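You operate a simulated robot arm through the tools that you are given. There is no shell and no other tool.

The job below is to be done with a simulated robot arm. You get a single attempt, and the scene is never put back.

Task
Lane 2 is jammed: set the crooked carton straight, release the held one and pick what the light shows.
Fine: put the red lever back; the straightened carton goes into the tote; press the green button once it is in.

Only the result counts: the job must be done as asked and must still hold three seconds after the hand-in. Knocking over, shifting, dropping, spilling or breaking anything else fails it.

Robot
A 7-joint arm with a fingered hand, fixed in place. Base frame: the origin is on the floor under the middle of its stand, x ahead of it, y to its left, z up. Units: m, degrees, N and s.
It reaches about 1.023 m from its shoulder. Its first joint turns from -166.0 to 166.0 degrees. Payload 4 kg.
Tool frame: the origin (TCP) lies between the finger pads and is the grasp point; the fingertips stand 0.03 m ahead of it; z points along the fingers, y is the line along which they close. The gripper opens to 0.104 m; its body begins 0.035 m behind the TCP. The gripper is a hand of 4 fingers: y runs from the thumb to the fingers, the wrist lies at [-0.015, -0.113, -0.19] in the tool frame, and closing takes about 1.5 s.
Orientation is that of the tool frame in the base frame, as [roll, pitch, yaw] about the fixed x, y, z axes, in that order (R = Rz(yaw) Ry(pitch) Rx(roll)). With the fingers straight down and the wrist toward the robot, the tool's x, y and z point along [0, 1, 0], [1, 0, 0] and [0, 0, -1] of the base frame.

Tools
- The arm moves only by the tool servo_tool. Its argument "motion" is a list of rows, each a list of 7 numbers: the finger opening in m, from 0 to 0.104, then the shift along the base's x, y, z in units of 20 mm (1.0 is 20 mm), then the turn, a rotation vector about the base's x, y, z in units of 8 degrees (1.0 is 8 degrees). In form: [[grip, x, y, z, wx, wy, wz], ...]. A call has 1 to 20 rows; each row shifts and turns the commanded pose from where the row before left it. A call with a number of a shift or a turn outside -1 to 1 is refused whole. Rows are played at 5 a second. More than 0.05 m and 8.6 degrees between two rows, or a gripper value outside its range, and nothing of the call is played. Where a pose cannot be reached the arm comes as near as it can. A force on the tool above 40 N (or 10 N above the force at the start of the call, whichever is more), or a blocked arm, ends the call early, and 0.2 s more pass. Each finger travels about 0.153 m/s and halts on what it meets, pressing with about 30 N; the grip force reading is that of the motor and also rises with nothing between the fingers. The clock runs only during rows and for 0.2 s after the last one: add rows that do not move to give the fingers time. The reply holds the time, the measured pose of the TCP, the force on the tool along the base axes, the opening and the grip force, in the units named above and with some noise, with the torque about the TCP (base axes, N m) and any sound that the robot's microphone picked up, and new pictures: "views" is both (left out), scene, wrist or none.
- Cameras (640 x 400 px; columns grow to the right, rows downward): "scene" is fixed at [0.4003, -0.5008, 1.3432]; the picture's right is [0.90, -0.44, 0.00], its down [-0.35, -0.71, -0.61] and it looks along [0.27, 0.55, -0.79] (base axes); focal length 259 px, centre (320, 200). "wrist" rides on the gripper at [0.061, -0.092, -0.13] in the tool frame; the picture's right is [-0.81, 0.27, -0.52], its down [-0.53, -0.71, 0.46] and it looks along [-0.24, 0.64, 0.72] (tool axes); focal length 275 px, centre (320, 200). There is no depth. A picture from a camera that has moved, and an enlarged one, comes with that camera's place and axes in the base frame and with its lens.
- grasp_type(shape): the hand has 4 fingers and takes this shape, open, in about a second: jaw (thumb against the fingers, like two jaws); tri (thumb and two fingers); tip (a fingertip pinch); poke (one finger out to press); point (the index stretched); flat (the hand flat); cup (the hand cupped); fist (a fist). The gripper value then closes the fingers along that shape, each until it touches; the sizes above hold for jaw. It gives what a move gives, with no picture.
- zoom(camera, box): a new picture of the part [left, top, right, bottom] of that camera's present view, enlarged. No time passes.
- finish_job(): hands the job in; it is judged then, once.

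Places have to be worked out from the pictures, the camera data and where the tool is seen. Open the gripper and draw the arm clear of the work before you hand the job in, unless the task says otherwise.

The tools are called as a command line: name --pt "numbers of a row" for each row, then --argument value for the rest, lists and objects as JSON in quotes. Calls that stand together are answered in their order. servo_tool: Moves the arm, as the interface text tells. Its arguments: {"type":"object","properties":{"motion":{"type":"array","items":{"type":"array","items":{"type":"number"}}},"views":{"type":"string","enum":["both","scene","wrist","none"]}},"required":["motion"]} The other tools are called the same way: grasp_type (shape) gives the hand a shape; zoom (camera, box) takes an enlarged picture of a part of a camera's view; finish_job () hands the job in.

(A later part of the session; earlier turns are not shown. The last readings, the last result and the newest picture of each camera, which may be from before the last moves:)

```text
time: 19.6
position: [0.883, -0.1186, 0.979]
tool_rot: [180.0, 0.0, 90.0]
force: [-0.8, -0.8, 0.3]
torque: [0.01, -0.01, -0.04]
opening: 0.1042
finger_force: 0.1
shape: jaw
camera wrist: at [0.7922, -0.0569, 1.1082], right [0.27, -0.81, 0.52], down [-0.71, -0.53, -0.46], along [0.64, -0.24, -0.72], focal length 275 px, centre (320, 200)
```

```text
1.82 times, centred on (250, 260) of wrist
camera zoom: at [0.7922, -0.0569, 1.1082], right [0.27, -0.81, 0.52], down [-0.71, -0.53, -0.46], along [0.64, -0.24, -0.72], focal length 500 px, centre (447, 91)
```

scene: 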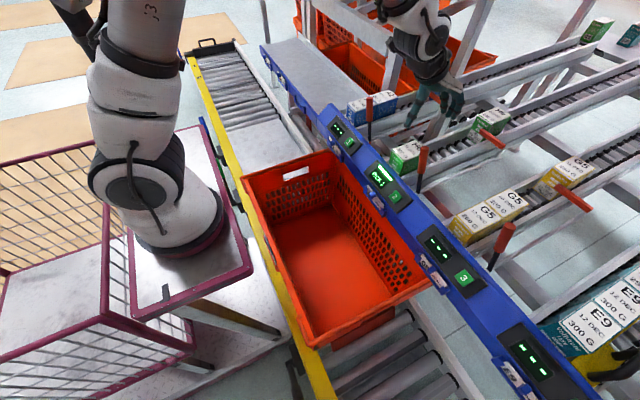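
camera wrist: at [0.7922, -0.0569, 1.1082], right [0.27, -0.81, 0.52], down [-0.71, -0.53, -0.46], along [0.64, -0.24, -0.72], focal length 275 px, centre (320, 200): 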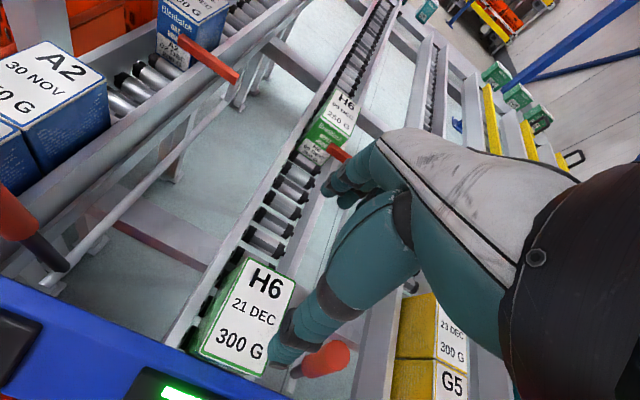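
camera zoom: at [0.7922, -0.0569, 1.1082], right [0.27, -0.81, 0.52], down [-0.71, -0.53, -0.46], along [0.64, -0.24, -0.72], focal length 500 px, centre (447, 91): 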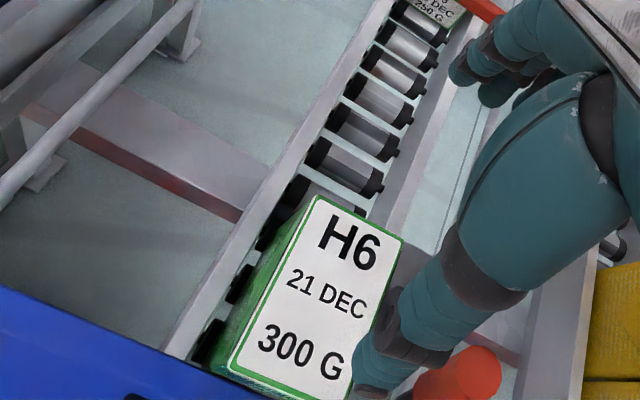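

The carton rolled gently to the front stop and is straight (x 0.82–0.90, y -0.094 to -0.145, top ≈ 0.865). Next is the lever; I set the hand to a poke shape while clear above the lane, then look where the fingertip is.

servo_tool --pt "0.104 -0.5 0 1 0 0 0" --pt "0.104 -0.5 0 1 0 0 0" --pt "0.104 0 0 0 0 0 0" --views "none"

grasp_type --shape "poke"

servo_tool --pt "0.104 0 0 0 0 0 0" --pt "0.104 0 0 0 0 0 0" --views "both"

zoom --camera "scene" --box '[380, 40, 500, 160]'

zoom --camera "wrist" --box '[200, 100, 440, 400]'

```text
time: 20.4
position: [0.8641, -0.1181, 1.0185]
tool_rot: [-180.0, -0.1, 90.0]
force: [0.6, -1.2, 0.1]
torque: [-0.03, 0.03, -0.01]
opening: 0.1038
finger_force: 0.0
shape: jaw
```

```text
time: 21.3
position: [0.8632, -0.1177, 1.0176]
tool_rot: [180.0, 0.0, 90.0]
force: [-0.3, 0.0, 0.3]
torque: [-0.01, -0.02, -0.01]
opening: 0.0
finger_force: 0.1
shape: poke
```

```text
time: 21.9
position: [0.8631, -0.1178, 1.0181]
tool_rot: [180.0, 0.0, 90.0]
force: [-0.6, 0.8, -0.2]
torque: [0.0, 0.0, -0.01]
opening: 0.0
finger_force: 0.1
shape: poke
camera wrist: at [0.7717, -0.0568, 1.1479], right [0.27, -0.81, 0.52], down [-0.71, -0.53, -0.46], along [0.64, -0.24, -0.72], focal length 275 px, centre (320, 200)
```

scene: 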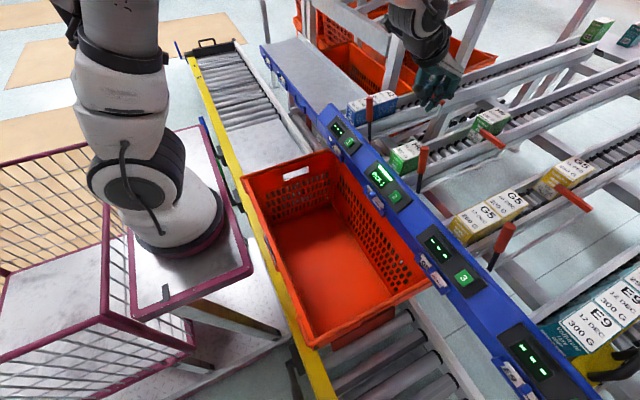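
wrist: 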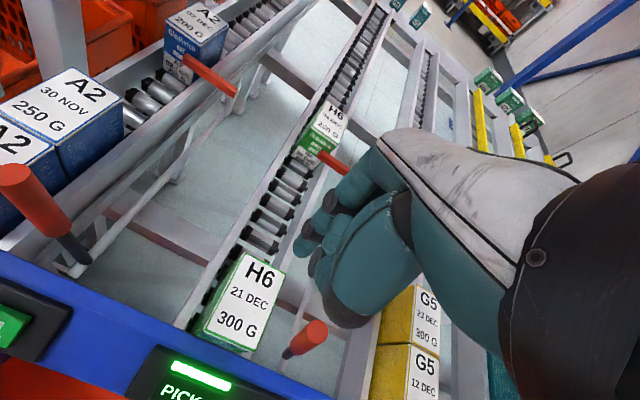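

```text
3.33 times, centred on (440, 100) of scene
camera zoom: at [0.4003, -0.5008, 1.3432], right [0.9, -0.44, 0.0], down [-0.35, -0.71, -0.61], along [0.27, 0.55, -0.79], focal length 862 px, centre (-80, 533)
```

zoom: 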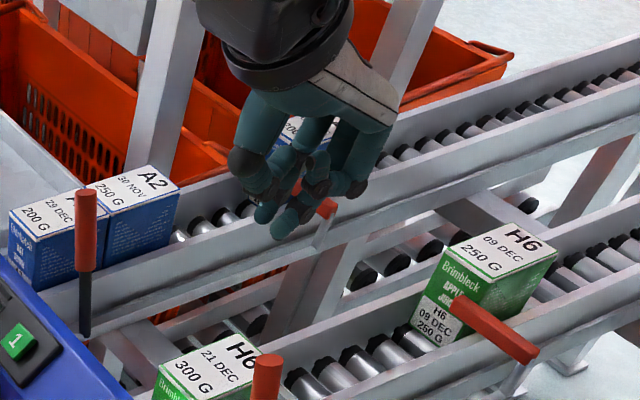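

```text
1.33 times, centred on (320, 250) of wrist
camera zoom: at [0.7717, -0.0568, 1.1479], right [0.27, -0.81, 0.52], down [-0.71, -0.53, -0.46], along [0.64, -0.24, -0.72], focal length 367 px, centre (320, 133)
```

zoom: 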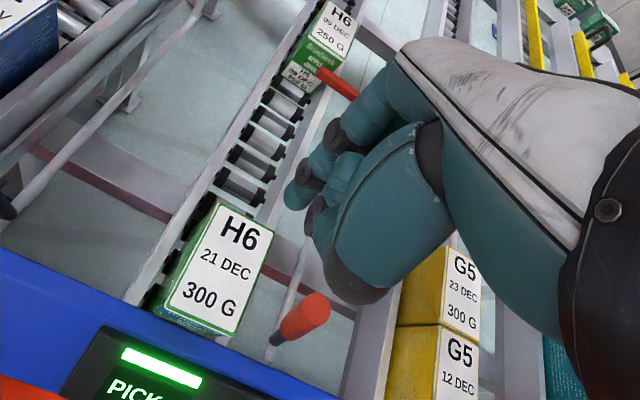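

The hand is curled with a finger pointing down near the TCP line. I zoom closer to identify the poking fingertip.

zoom --camera "scene" --box '[400, 60, 460, 120]'

zoom --camera "wrist" --box '[270, 160, 400, 340]'

```text
6.67 times, centred on (430, 90) of scene
camera zoom: at [0.4003, -0.5008, 1.3432], right [0.9, -0.44, 0.0], down [-0.35, -0.71, -0.61], along [0.27, 0.55, -0.79], focal length 1724 px, centre (-413, 933)
```

zoom: 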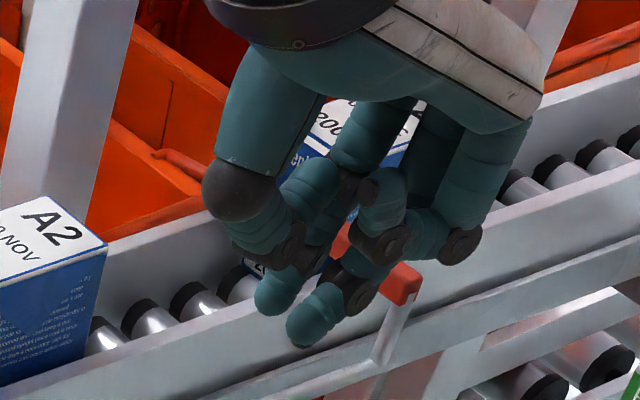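

```text
2.22 times, centred on (335, 250) of wrist
camera zoom: at [0.7717, -0.0568, 1.1479], right [0.27, -0.81, 0.52], down [-0.71, -0.53, -0.46], along [0.64, -0.24, -0.72], focal length 612 px, centre (287, 89)
```

zoom: 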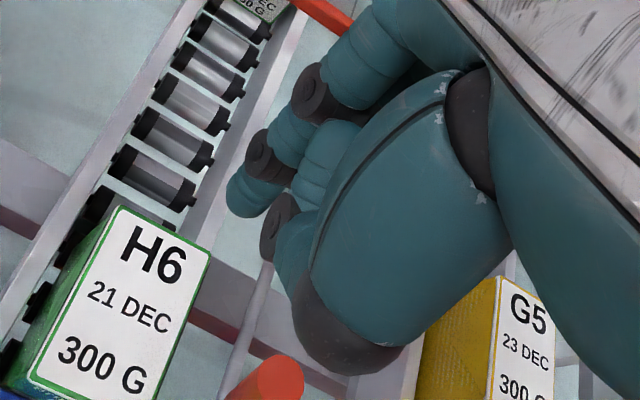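

The poke fingertip triangulates to about (+0.017, 0, -0.043) from the TCP. The lever works a long torsion rod to the gate bar, so I expect it to swing outward (-y). I hover the fingertip over the carton side of the lever and check its position before pushing.

servo_tool --pt "0.0 -0.6 -0.25 -0.8 0 0 0" --pt "0.0 -0.6 -0.25 -0.9 0 0 0" --pt "0.0 -0.5 -0.2 -0.9 0 0 0" --pt "0.0 0 0 0 0 0 0" --views "both"

zoom --camera "scene" --box '[390, 90, 460, 170]'

zoom --camera "wrist" --box '[230, 180, 410, 400]'

```text
time: 22.9
position: [0.8289, -0.1325, 0.9657]
tool_rot: [179.9, 0.1, 89.9]
force: [0.4, 0.7, -0.4]
torque: [-0.01, -0.02, 0.02]
opening: 0.0
finger_force: 30.0
shape: jaw
camera wrist: at [0.7374, -0.0713, 1.0957], right [0.27, -0.81, 0.52], down [-0.71, -0.53, -0.46], along [0.64, -0.24, -0.72], focal length 275 px, centre (320, 200)
```

scene: 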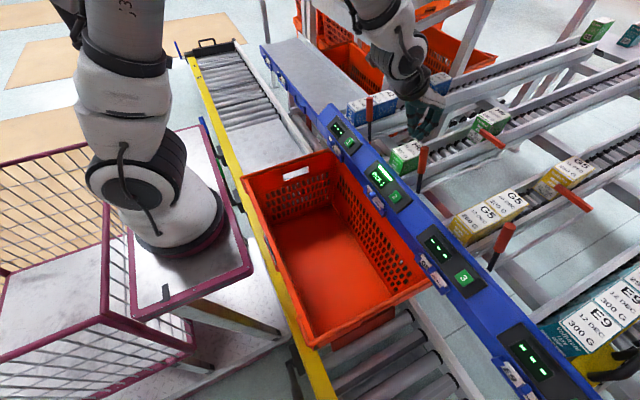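
wrist: 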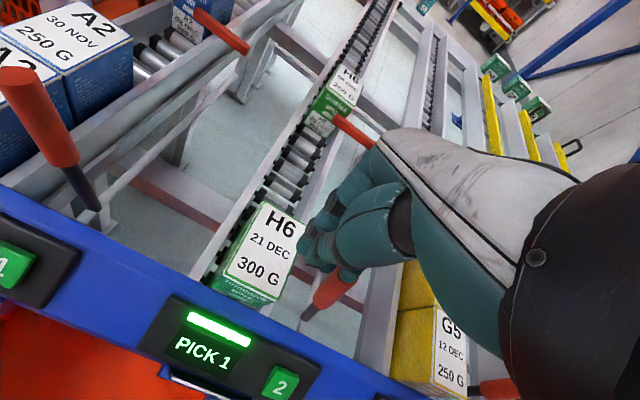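

```text
5.00 times, centred on (425, 130) of scene
camera zoom: at [0.4003, -0.5008, 1.3432], right [0.9, -0.44, 0.0], down [-0.35, -0.71, -0.61], along [0.27, 0.55, -0.79], focal length 1293 px, centre (-205, 550)
```

zoom: 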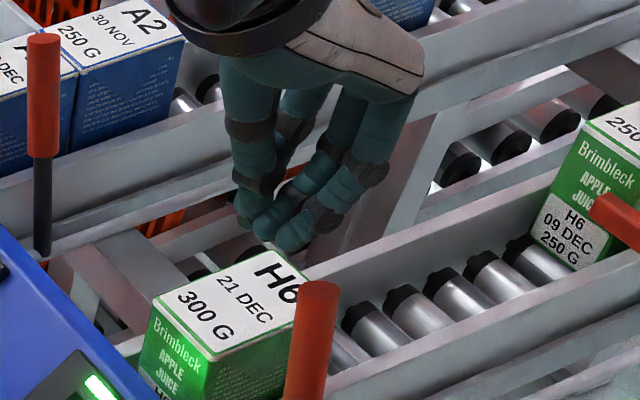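

```text
1.82 times, centred on (320, 290) of wrist
camera zoom: at [0.7374, -0.0713, 1.0957], right [0.27, -0.81, 0.52], down [-0.71, -0.53, -0.46], along [0.64, -0.24, -0.72], focal length 500 px, centre (320, 36)
```

zoom: 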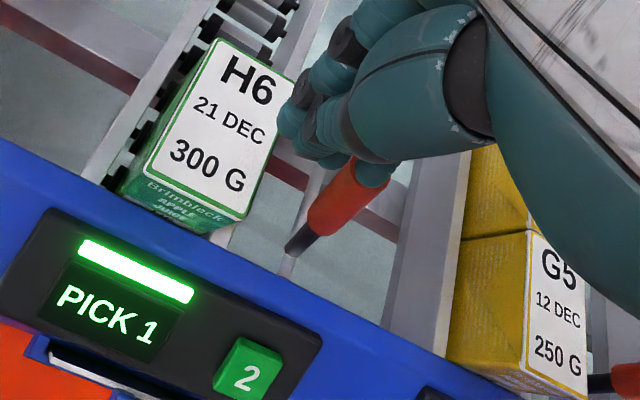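

Commanding 0 closed the hand into a pinched jaw, whose fingertips form a solid blunt pusher; its outer (-y) finger reaches about 4 cm past the TCP. I shift it back over the carton side, in line with the lever (x 0.846), then lower it so the tips are beside the grip but still 2 cm above the carton.

servo_tool --pt "0.0 0.4 0.8 0 0 0 0" --pt "0.0 0.45 0.6 0 0 0 0" --pt "0.0 0 0 -0.6 0 0 0" --pt "0.0 0 0 -0.6 0 0 0" --pt "0.0 0 0 -0.6 0 0 0" --pt "0.0 0 0 -0.5 0 0 0" --pt "0.0 0 0 0 0 0 0" --views "both"

zoom --camera "scene" --box '[390, 90, 460, 170]'

zoom --camera "wrist" --box '[230, 180, 410, 400]'

```text
time: 24.5
position: [0.8456, -0.1061, 0.9198]
tool_rot: [180.0, 0.0, 89.9]
force: [0.3, -0.2, -0.2]
torque: [0.03, -0.01, 0.0]
opening: 0.0002
finger_force: 29.6
shape: jaw
camera wrist: at [0.7548, -0.0439, 1.0495], right [0.27, -0.81, 0.52], down [-0.71, -0.53, -0.46], along [0.64, -0.24, -0.72], focal length 275 px, centre (320, 200)
```

scene: 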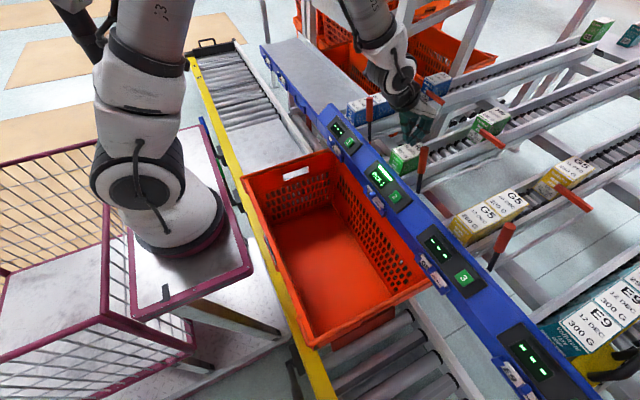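
wrist: 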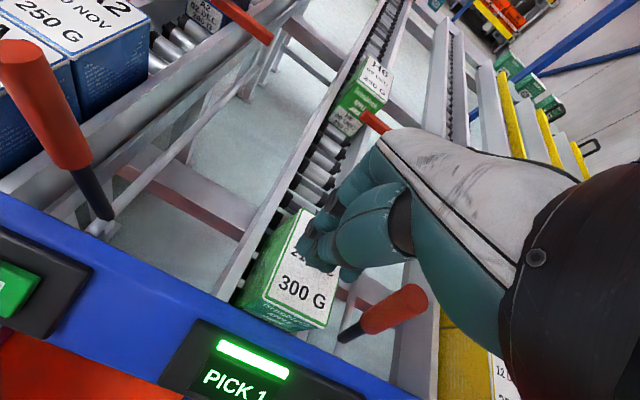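

```text
5.00 times, centred on (425, 130) of scene
camera zoom: at [0.4003, -0.5008, 1.3432], right [0.9, -0.44, 0.0], down [-0.35, -0.71, -0.61], along [0.27, 0.55, -0.79], focal length 1293 px, centre (-205, 550)
```

zoom: 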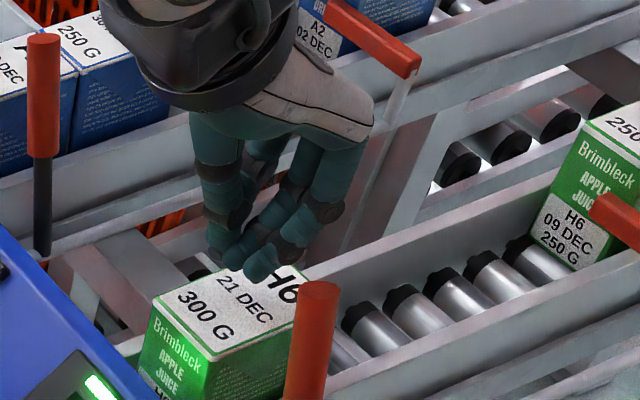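

```text
1.82 times, centred on (320, 290) of wrist
camera zoom: at [0.7548, -0.0439, 1.0495], right [0.27, -0.81, 0.52], down [-0.71, -0.53, -0.46], along [0.64, -0.24, -0.72], focal length 500 px, centre (320, 36)
```

zoom: 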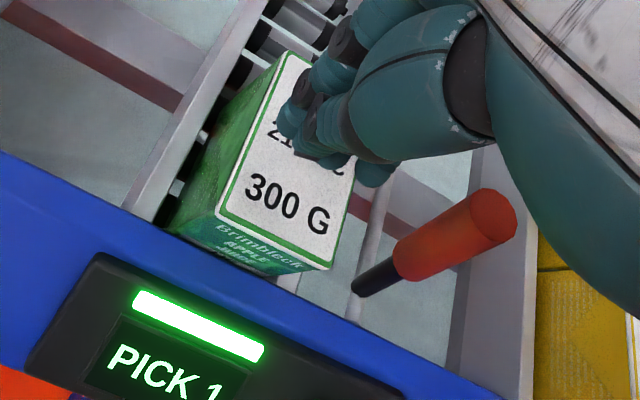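

The pusher sits 2 cm from the lever grip and above the carton, with no contact. I push slowly toward -y and watch the force and the lever.

servo_tool --pt "0.0 0 -0.5 0 0 0 0" --pt "0.0 0 -0.5 0 0 0 0" --pt "0.0 0 -0.5 0 0 0 0" --pt "0.0 0 -0.5 0 0 0 0" --pt "0.0 0 0 0 0 0 0" --views "both"

zoom --camera "scene" --box '[390, 90, 510, 190]'

zoom --camera "wrist" --box '[230, 180, 410, 400]'

```text
time: 25.7
position: [0.8462, -0.1441, 0.9201]
tool_rot: [180.0, -0.1, 90.1]
force: [1.4, 1.0, -0.3]
torque: [-0.04, -0.02, 0.07]
opening: 0.0
finger_force: 29.9
shape: jaw
camera wrist: at [0.7548, -0.0831, 1.0498], right [0.28, -0.81, 0.52], down [-0.71, -0.53, -0.46], along [0.64, -0.24, -0.72], focal length 275 px, centre (320, 200)
```

scene: 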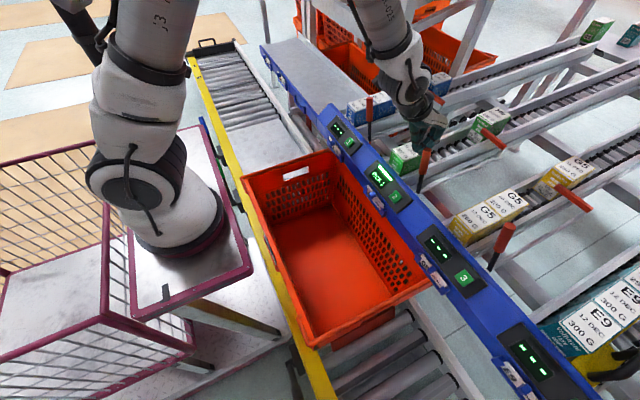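
wrist: 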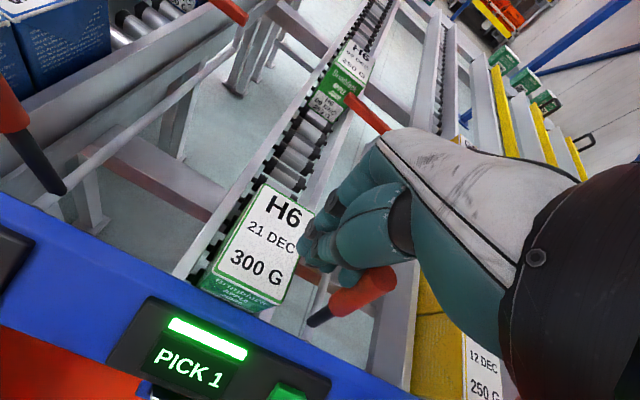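

```text
4.00 times, centred on (450, 140) of scene
camera zoom: at [0.4003, -0.5008, 1.3432], right [0.9, -0.44, 0.0], down [-0.35, -0.71, -0.61], along [0.27, 0.55, -0.79], focal length 1034 px, centre (-200, 440)
```

zoom: 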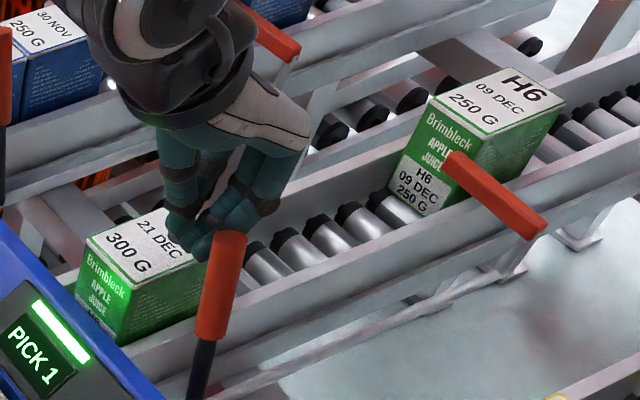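

```text
1.82 times, centred on (320, 290) of wrist
camera zoom: at [0.7548, -0.0831, 1.0498], right [0.28, -0.81, 0.52], down [-0.71, -0.53, -0.46], along [0.64, -0.24, -0.72], focal length 500 px, centre (320, 36)
```

zoom: 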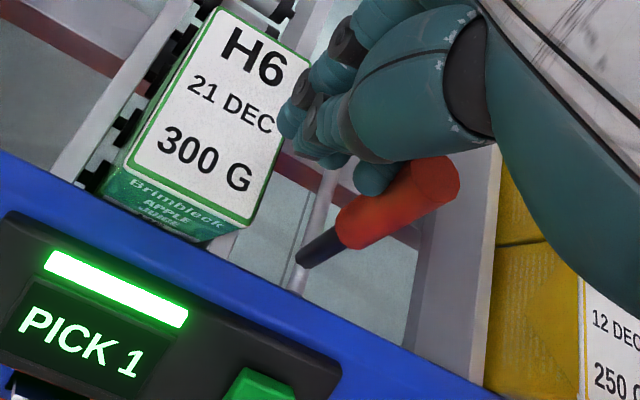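

The lever top has moved about 12 mm outward with barely any force, so the direction is right. I keep pushing.

servo_tool --pt "0.0 0 -0.5 0 0 0 0" --pt "0.0 0 -0.5 0 0 0 0" --pt "0.0 0 -0.5 0 0 0 0" --pt "0.0 0 -0.5 0 0 0 0" --pt "0.0 0 0 0 0 0 0" --views "both"

zoom --camera "scene" --box '[390, 90, 510, 190]'

zoom --camera "wrist" --box '[230, 80, 410, 400]'

```text
time: 26.9
position: [0.8466, -0.185, 0.9201]
tool_rot: [180.0, 0.0, 90.0]
force: [-0.6, -0.4, 0.8]
torque: [-0.01, 0.02, 0.0]
opening: 0.0
finger_force: 30.7
shape: jaw
camera wrist: at [0.7549, -0.1236, 1.0499], right [0.27, -0.81, 0.52], down [-0.71, -0.53, -0.46], along [0.64, -0.24, -0.72], focal length 275 px, centre (320, 200)
```

scene: 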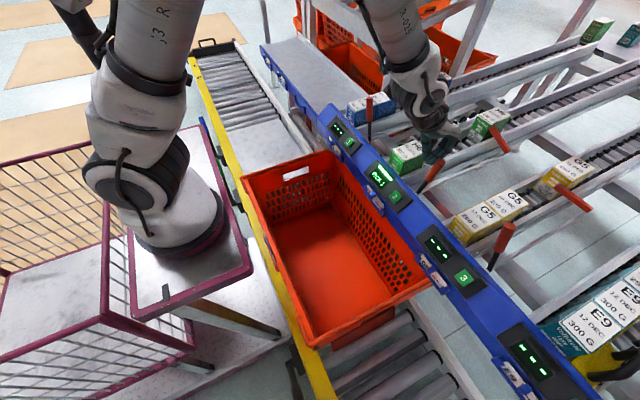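
wrist: 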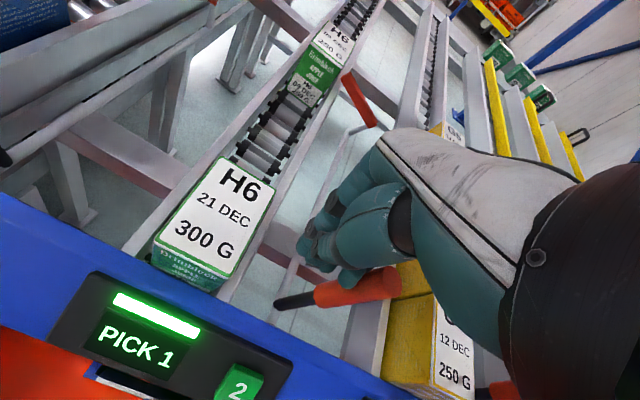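

```text
4.00 times, centred on (450, 140) of scene
camera zoom: at [0.4003, -0.5008, 1.3432], right [0.9, -0.44, 0.0], down [-0.35, -0.71, -0.61], along [0.27, 0.55, -0.79], focal length 1034 px, centre (-200, 440)
```

zoom: 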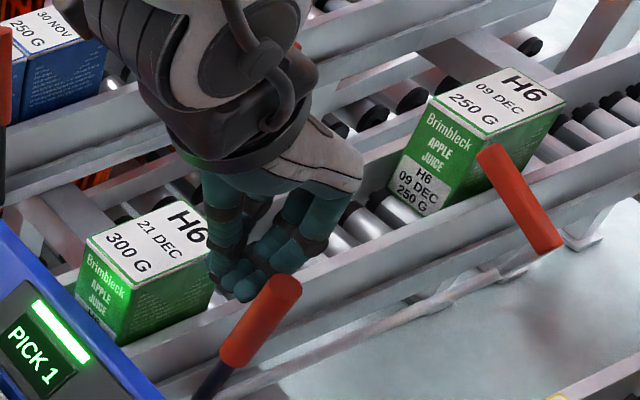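

```text
1.25 times, centred on (320, 240) of wrist
camera zoom: at [0.7549, -0.1236, 1.0499], right [0.27, -0.81, 0.52], down [-0.71, -0.53, -0.46], along [0.64, -0.24, -0.72], focal length 344 px, centre (320, 150)
```

zoom: 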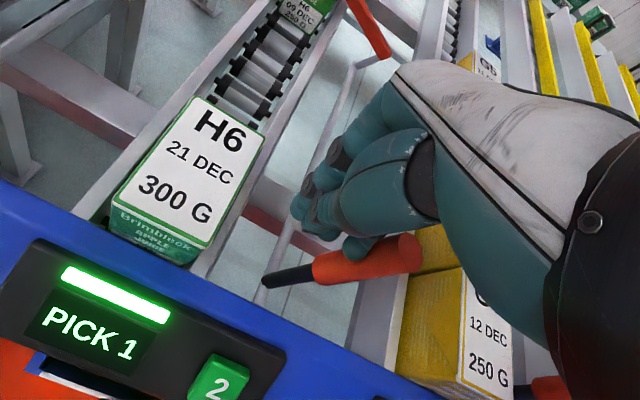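

The gate bar is swinging up and out as the lever tilts, confirming the linkage. I push further until the bar clears the held carton.

servo_tool --pt "0.0 0 -0.5 0 0 0 0" --pt "0.0 0 -0.5 0 0 0 0" --pt "0.0 0 -0.5 -0.1 0 0 0" --pt "0.0 0 0 0 0 0 0" --pt "0.0 0 0 0 0 0 0" --views "both"

zoom --camera "scene" --box '[390, 90, 510, 190]'

zoom --camera "wrist" --box '[200, 20, 410, 380]'

```text
time: 28.1
position: [0.8468, -0.2153, 0.9173]
tool_rot: [180.0, 0.0, 90.1]
force: [-0.2, 0.2, 0.3]
torque: [0.0, -0.01, -0.01]
opening: 0.0001
finger_force: 30.3
shape: jaw
camera wrist: at [0.755, -0.1535, 1.0476], right [0.27, -0.81, 0.52], down [-0.71, -0.53, -0.46], along [0.64, -0.24, -0.72], focal length 275 px, centre (320, 200)
```

scene: 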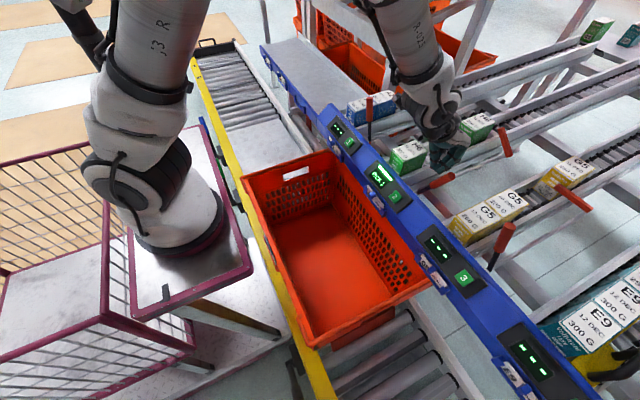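
wrist: 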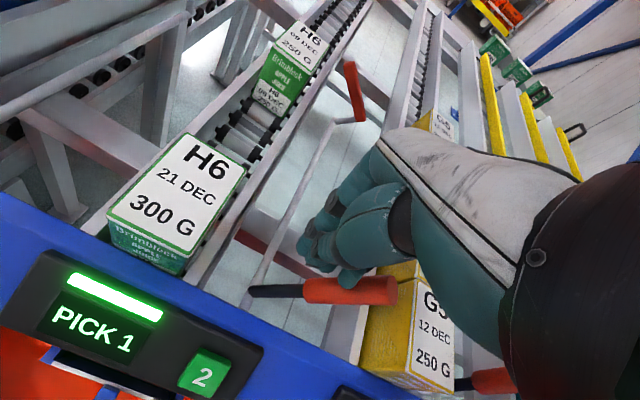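

```text
4.00 times, centred on (450, 140) of scene
camera zoom: at [0.4003, -0.5008, 1.3432], right [0.9, -0.44, 0.0], down [-0.35, -0.71, -0.61], along [0.27, 0.55, -0.79], focal length 1034 px, centre (-200, 440)
```

zoom: 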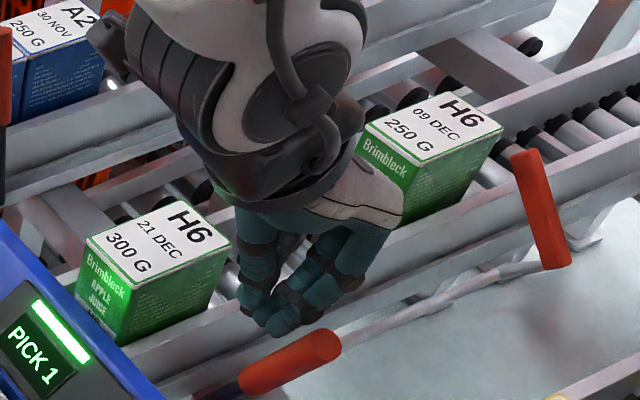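

```text
1.11 times, centred on (305, 200) of wrist
camera zoom: at [0.755, -0.1535, 1.0476], right [0.27, -0.81, 0.52], down [-0.71, -0.53, -0.46], along [0.64, -0.24, -0.72], focal length 306 px, centre (337, 200)
```

zoom: 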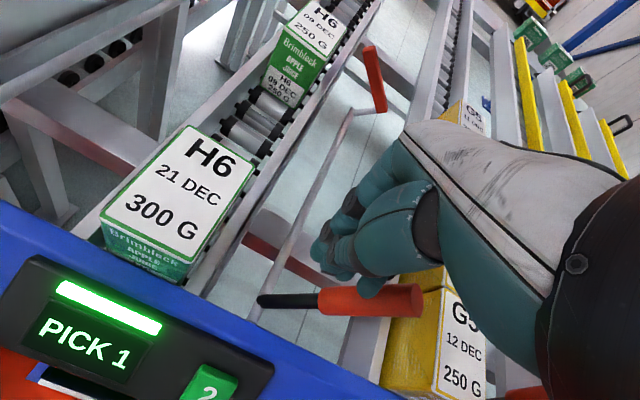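

The gate is clear and the held carton is already rolling down. I wait a moment without moving.

servo_tool --pt "0.0 0 0 0 0 0 0" --pt "0.0 0 0 0 0 0 0" --pt "0.0 0 0 0 0 0 0" --pt "0.0 0 0 0 0 0 0" --pt "0.0 0 0 0 0 0 0" --pt "0.0 0 0 0 0 0 0" --views "both"

zoom --camera "wrist" --box '[80, 60, 410, 380]'

zoom --camera "scene" --box '[390, 90, 510, 190]'

```text
time: 29.5
position: [0.8458, -0.2148, 0.9175]
tool_rot: [-180.0, -0.1, 90.1]
force: [-0.2, -0.1, -0.1]
torque: [-0.02, 0.04, -0.02]
opening: 0.0002
finger_force: 30.2
shape: jaw
camera wrist: at [0.755, -0.1534, 1.0475], right [0.27, -0.81, 0.52], down [-0.71, -0.53, -0.46], along [0.64, -0.24, -0.72], focal length 275 px, centre (320, 200)
```

scene: 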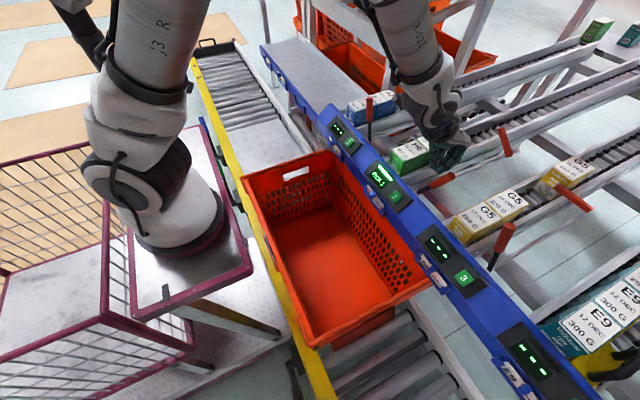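
wrist: 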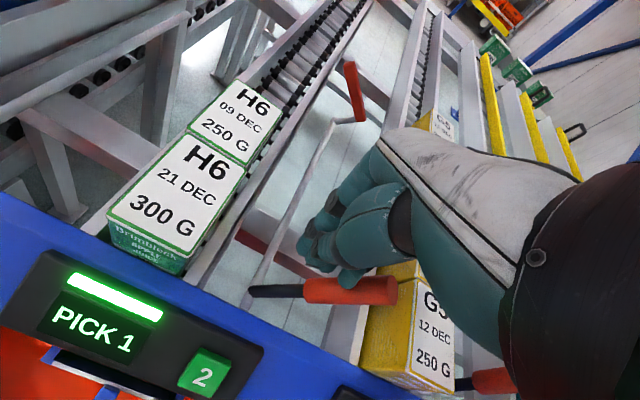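

```text
1.25 times, centred on (245, 220) of wrist
camera zoom: at [0.755, -0.1534, 1.0475], right [0.27, -0.81, 0.52], down [-0.71, -0.53, -0.46], along [0.64, -0.24, -0.72], focal length 344 px, centre (414, 175)
```

zoom: 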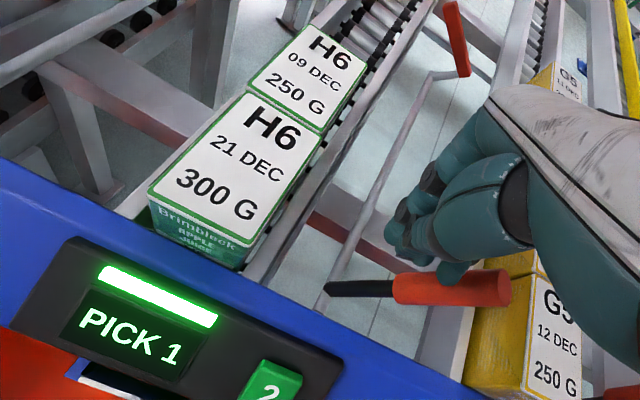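

```text
4.00 times, centred on (450, 140) of scene
camera zoom: at [0.4003, -0.5008, 1.3432], right [0.9, -0.44, 0.0], down [-0.35, -0.71, -0.61], along [0.27, 0.55, -0.79], focal length 1034 px, centre (-200, 440)
```

zoom: 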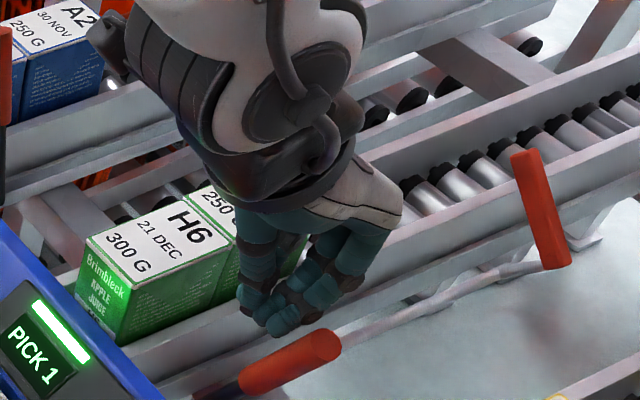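

Both H6 cartons now stand straight in line at the front, and the lever stays where I left it (no spring force). The lever in its rest position would crowd the side grip, so I take the front carton first while it is swung out and put the lever back afterwards. I back away from the lever and rise, opening the hand.

servo_tool --pt "0.0 0 0.5 0 0 0 0" --pt "0.0 0 0.5 0.3 0 0 0" --pt "0.0 0 0.3 0.8 0 0 0" --pt "0.0 0 0.3 1 0 0 0" --pt "0.0 0 0.3 1 0 0 0" --pt "0.0 0 0.3 1 0 0 0" --pt "0.03 0 0 0.8 0 0 0" --pt "0.06 0 0 0 0 0 0" --pt "0.09 0 0 0 0 0 0" --pt "0.104 0 0 0 0 0 0" --pt "0.104 0 0 0 0 0 0" --views "both"

zoom --camera "scene" --box '[380, 100, 520, 200]'

zoom --camera "wrist" --box '[100, 100, 400, 400]'

```text
time: 31.9
position: [0.8467, -0.1704, 1.0149]
tool_rot: [-180.0, 0.0, 89.9]
force: [0.4, 0.4, 0.2]
torque: [-0.01, 0.02, 0.0]
opening: 0.0958
finger_force: 0.1
shape: jaw
camera wrist: at [0.7547, -0.1099, 1.1461], right [0.27, -0.81, 0.52], down [-0.71, -0.53, -0.46], along [0.64, -0.24, -0.72], focal length 275 px, centre (320, 200)
```

scene: 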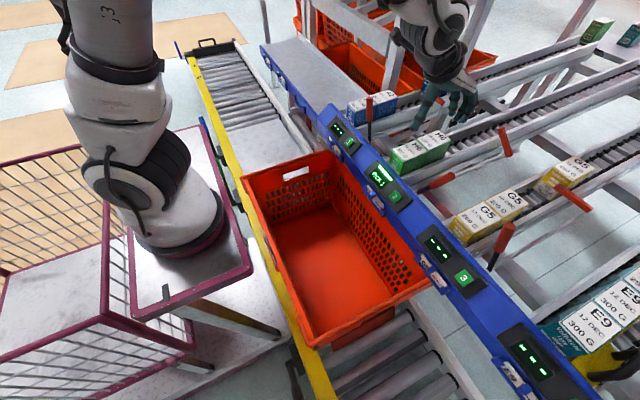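
wrist: 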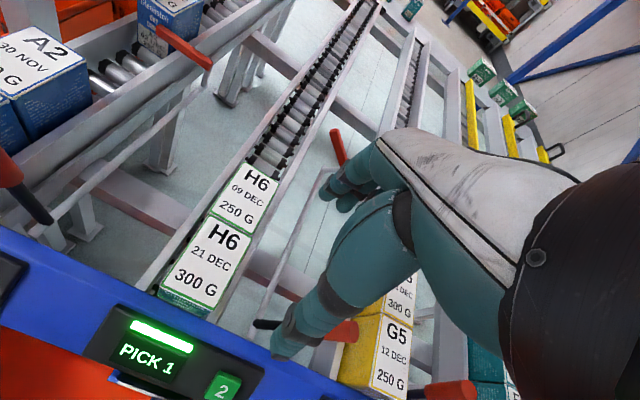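

```text
4.00 times, centred on (450, 150) of scene
camera zoom: at [0.4003, -0.5008, 1.3432], right [0.9, -0.44, 0.0], down [-0.35, -0.71, -0.61], along [0.27, 0.55, -0.79], focal length 1034 px, centre (-200, 400)
```

zoom: 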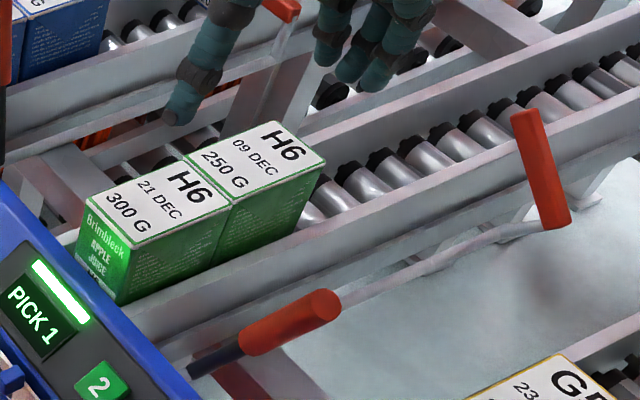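

```text
1.33 times, centred on (250, 250) of wrist
camera zoom: at [0.7547, -0.1099, 1.1461], right [0.27, -0.81, 0.52], down [-0.71, -0.53, -0.46], along [0.64, -0.24, -0.72], focal length 367 px, centre (413, 133)
```

zoom: 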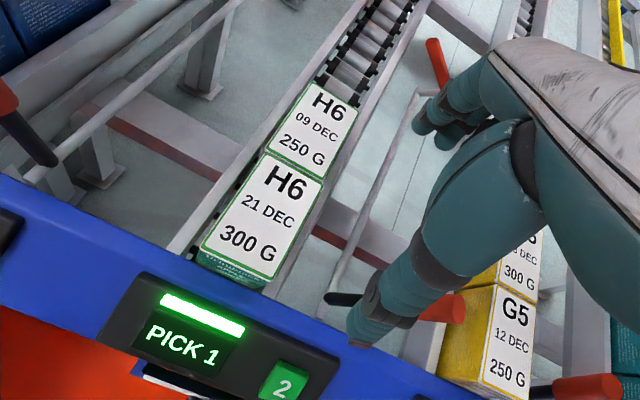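

Cartons are in line, the lever rests tilted outward at about (0.845, -0.27, 0.913), and the gate is open. I turn the hand by -90° so it closes across the lane (thumb toward +y) and bring it above the front carton.

servo_tool --pt "0.104 0.064 0.21 0 0 0 -0.9375" --pt "0.104 0.064 0.21 0 0 0 -0.9375" --pt "0.104 0.064 0.21 0 0 0 -0.9375" --pt "0.104 0.064 0.21 0 0 0 -0.9375" --pt "0.104 0.064 0.21 0 0 0 -0.9375" --pt "0.104 0.064 0.21 0 0 0 -0.9375" --pt "0.104 0.064 0.21 0 0 0 -0.9375" --pt "0.104 0.064 0.21 0 0 0 -0.9375" --pt "0.104 0.064 0.21 0 0 0 -0.9375" --pt "0.104 0.064 0.21 0 0 0 -0.9375" --pt "0.104 0.064 0.21 0 0 0 -0.9375" --pt "0.104 0.064 0.21 0 0 0 -0.9375" --pt "0.104 0 0 0 0 0 0" --views "both"

zoom --camera "wrist" --box '[180, 150, 400, 400]'

zoom --camera "scene" --box '[370, 50, 510, 190]'

```text
time: 34.7
position: [0.8614, -0.1197, 1.0159]
tool_rot: [-180.0, 0.1, -0.1]
force: [-0.1, -0.6, -0.3]
torque: [-0.02, -0.03, 0.01]
opening: 0.0956
finger_force: 0.2
shape: jaw
camera wrist: at [0.9236, -0.0286, 1.1457], right [-0.81, -0.27, 0.52], down [-0.53, 0.71, -0.46], along [-0.25, -0.64, -0.72], focal length 275 px, centre (320, 200)
```

scene: 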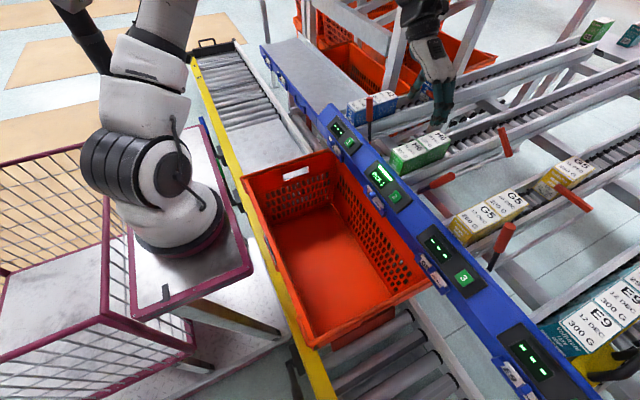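
wrist: 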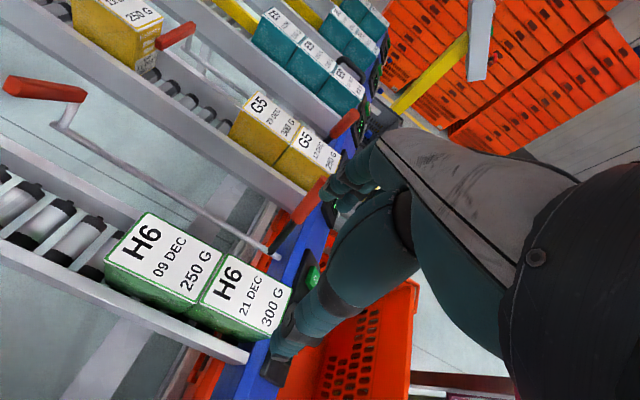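

```text
1.60 times, centred on (290, 275) of wrist
camera zoom: at [0.9236, -0.0286, 1.1457], right [-0.81, -0.27, 0.52], down [-0.53, 0.71, -0.46], along [-0.25, -0.64, -0.72], focal length 440 px, centre (368, 80)
```

zoom: 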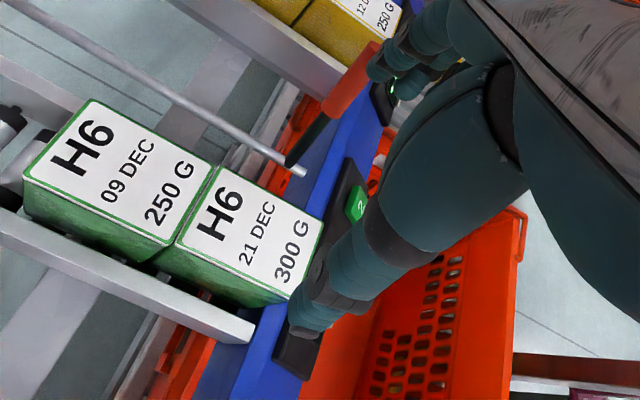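

```text
2.86 times, centred on (440, 120) of scene
camera zoom: at [0.4003, -0.5008, 1.3432], right [0.9, -0.44, 0.0], down [-0.35, -0.71, -0.61], along [0.27, 0.55, -0.79], focal length 739 px, centre (-23, 429)
```

zoom: 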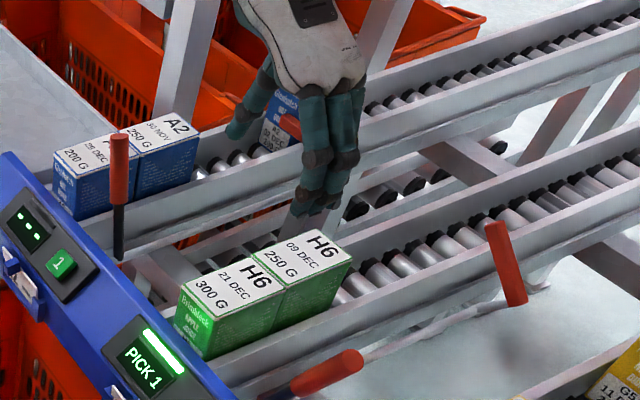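

The front carton's top centre measures (0.862, -0.121), directly below the TCP, and the fingers span x ≈ 0.82–0.89, so they stay off the second carton. I descend to just above the carton's top and check.

servo_tool --pt "0.104 0 0 -1 0 0 0" --pt "0.104 0 -0.03 -1 0 0 0" --pt "0.104 0 0 -1 0 0 0" --pt "0.104 0 0 -1 0 0 0" --pt "0.104 0 0 -1 0 0 0" --pt "0.104 0 0 -0.6 0 0 0" --pt "0.104 0 0 0 0 0 0" --views "both"

zoom --camera "wrist" --box '[200, 130, 400, 400]'

zoom --camera "scene" --box '[380, 90, 480, 190]'

```text
time: 36.3
position: [0.861, -0.121, 0.9038]
tool_rot: [-179.9, 0.1, 0.0]
force: [-0.7, -0.3, -0.2]
torque: [0.03, 0.0, 0.03]
opening: 0.0957
finger_force: 0.1
shape: jaw
camera wrist: at [0.9232, -0.0293, 1.0338], right [-0.81, -0.27, 0.52], down [-0.53, 0.71, -0.46], along [-0.24, -0.64, -0.72], focal length 275 px, centre (320, 200)
```

scene: 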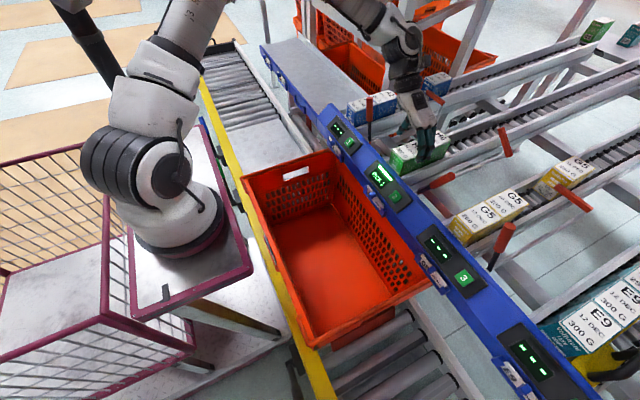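
wrist: 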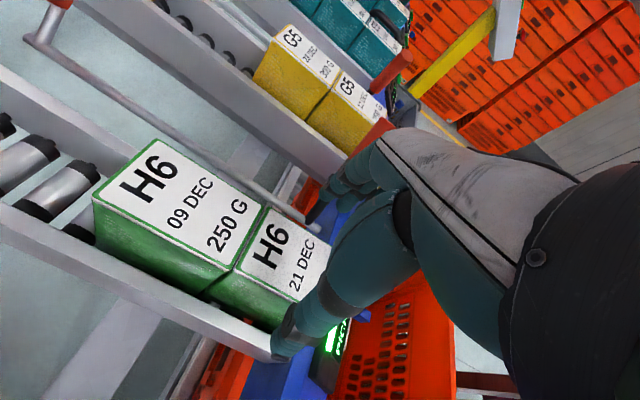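

```text
1.48 times, centred on (300, 265) of wrist
camera zoom: at [0.9232, -0.0293, 1.0338], right [-0.81, -0.27, 0.52], down [-0.53, 0.71, -0.46], along [-0.24, -0.64, -0.72], focal length 408 px, centre (350, 104)
```

zoom: 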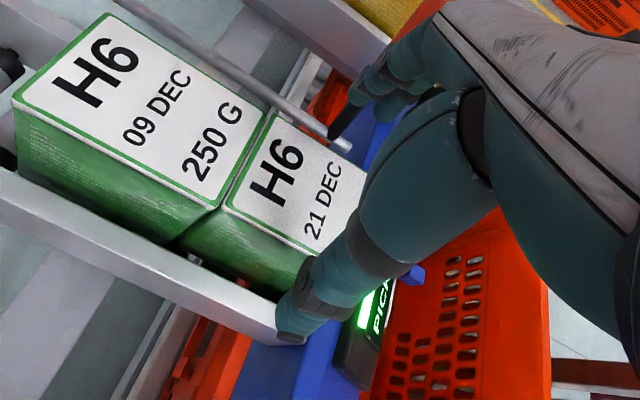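

```text
4.00 times, centred on (430, 140) of scene
camera zoom: at [0.4003, -0.5008, 1.3432], right [0.9, -0.44, 0.0], down [-0.35, -0.71, -0.61], along [0.27, 0.55, -0.79], focal length 1034 px, centre (-120, 440)
```

zoom: 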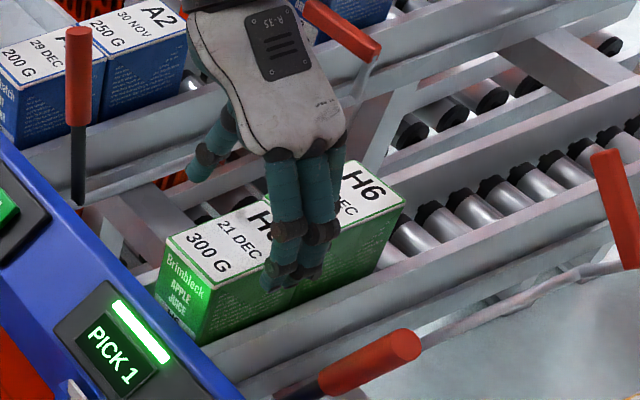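

The fingers straddle the front carton's sides with room to spare, and the lever is clear. I descend slowly to TCP z ≈ 0.855.

servo_tool --pt "0.104 0 0 -0.4 0 0 0" --pt "0.104 0 0 -0.4 0 0 0" --pt "0.104 0 0 -0.4 0 0 0" --pt "0.104 0 0 -0.4 0 0 0" --pt "0.104 0 0 -0.4 0 0 0" --pt "0.104 0 0 -0.4 0 0 0" --pt "0.104 0 0 0 0 0 0" --views "both"

zoom --camera "wrist" --box '[200, 130, 400, 400]'

zoom --camera "scene" --box '[380, 100, 470, 190]'

```text
time: 37.9
position: [0.8624, -0.1207, 0.8548]
tool_rot: [180.0, 0.0, -0.1]
force: [0.1, 0.4, 0.2]
torque: [-0.03, 0.0, -0.01]
opening: 0.0959
finger_force: 0.1
shape: jaw
camera wrist: at [0.9235, -0.0296, 0.9853], right [-0.81, -0.27, 0.52], down [-0.53, 0.71, -0.46], along [-0.24, -0.64, -0.72], focal length 275 px, centre (320, 200)
```

scene: 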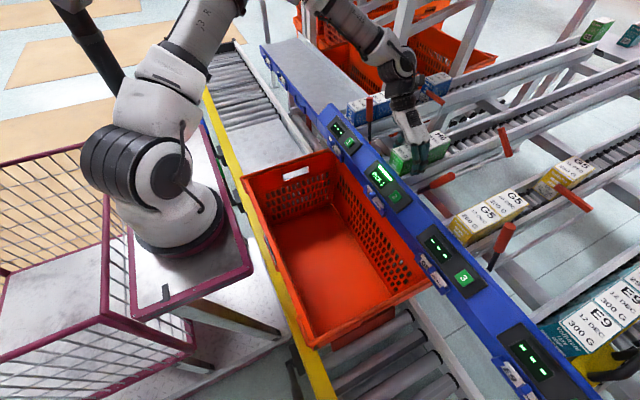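
wrist: 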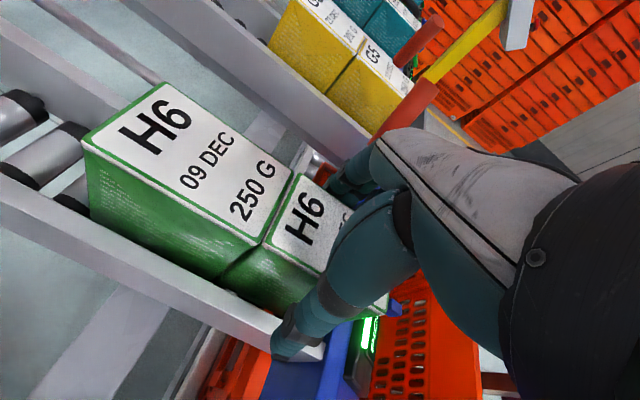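

```text
1.48 times, centred on (300, 265) of wrist
camera zoom: at [0.9235, -0.0296, 0.9853], right [-0.81, -0.27, 0.52], down [-0.53, 0.71, -0.46], along [-0.24, -0.64, -0.72], focal length 408 px, centre (350, 104)
```

zoom: 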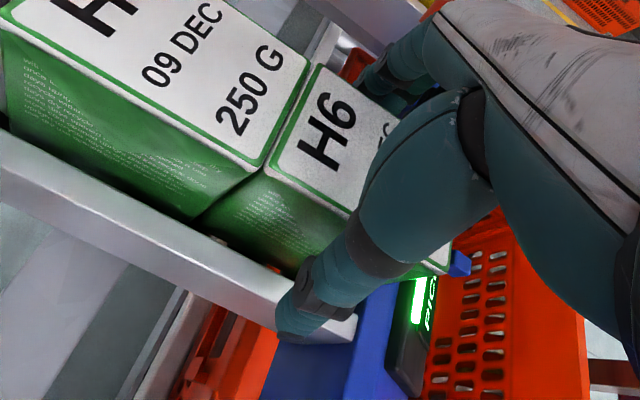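

```text
4.44 times, centred on (425, 145) of scene
camera zoom: at [0.4003, -0.5008, 1.3432], right [0.9, -0.44, 0.0], down [-0.35, -0.71, -0.61], along [0.27, 0.55, -0.79], focal length 1150 px, centre (-147, 444)
```

zoom: 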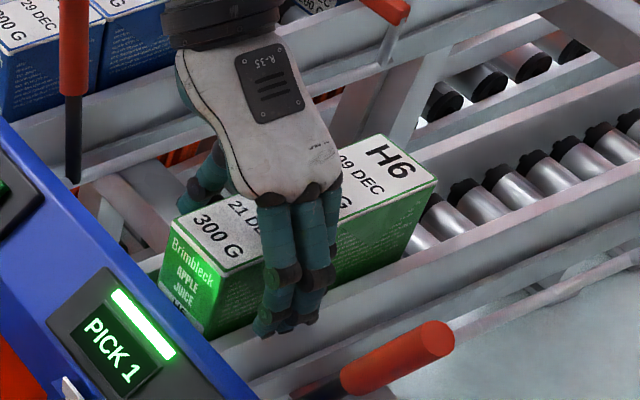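

The fingers sit beside the front carton only (x ≈ 0.83–0.88) with zero contact force. I close the hand on its sides.

servo_tool --pt "0.085 0 0 0 0 0 0" --pt "0.07 0 0 0 0 0 0" --pt "0.055 0 0 0 0 0 0" --pt "0.04 0 0 0 0 0 0" --pt "0.03 0 0 0 0 0 0" --pt "0.03 0 0 0 0 0 0" --pt "0.03 0 0 0 0 0 0" --pt "0.03 0 0 0 0 0 0" --pt "0.03 0 0 0 0 0 0" --views "both"

zoom --camera "scene" --box '[380, 100, 470, 190]'

```text
time: 39.9
position: [0.862, -0.1197, 0.8553]
tool_rot: [180.0, 0.0, 0.0]
force: [0.0, 1.0, 0.5]
torque: [0.05, 0.01, 0.05]
opening: 0.0491
finger_force: 30.5
shape: jaw
camera wrist: at [0.9235, -0.0296, 0.9853], right [-0.81, -0.27, 0.52], down [-0.53, 0.71, -0.46], along [-0.24, -0.64, -0.72], focal length 275 px, centre (320, 200)
```

scene: 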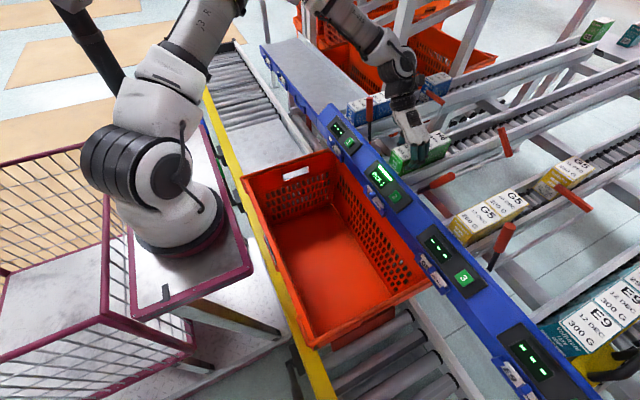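
wrist: 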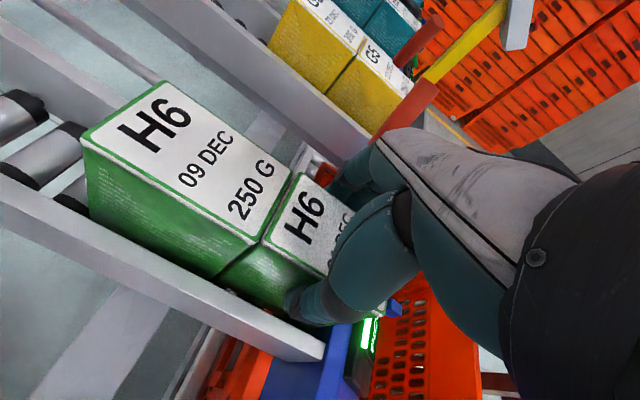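

```text
4.44 times, centred on (425, 145) of scene
camera zoom: at [0.4003, -0.5008, 1.3432], right [0.9, -0.44, 0.0], down [-0.35, -0.71, -0.61], along [0.27, 0.55, -0.79], focal length 1150 px, centre (-147, 444)
```

zoom: 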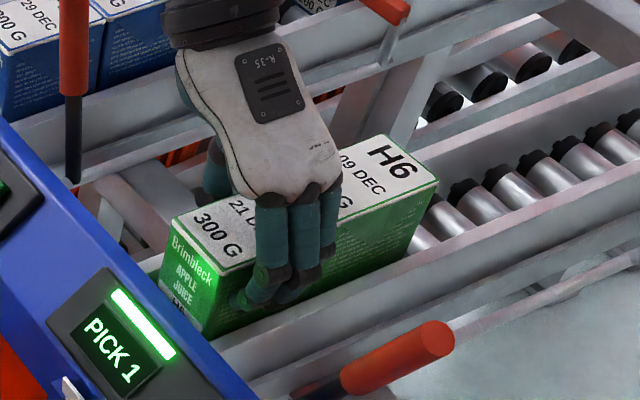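

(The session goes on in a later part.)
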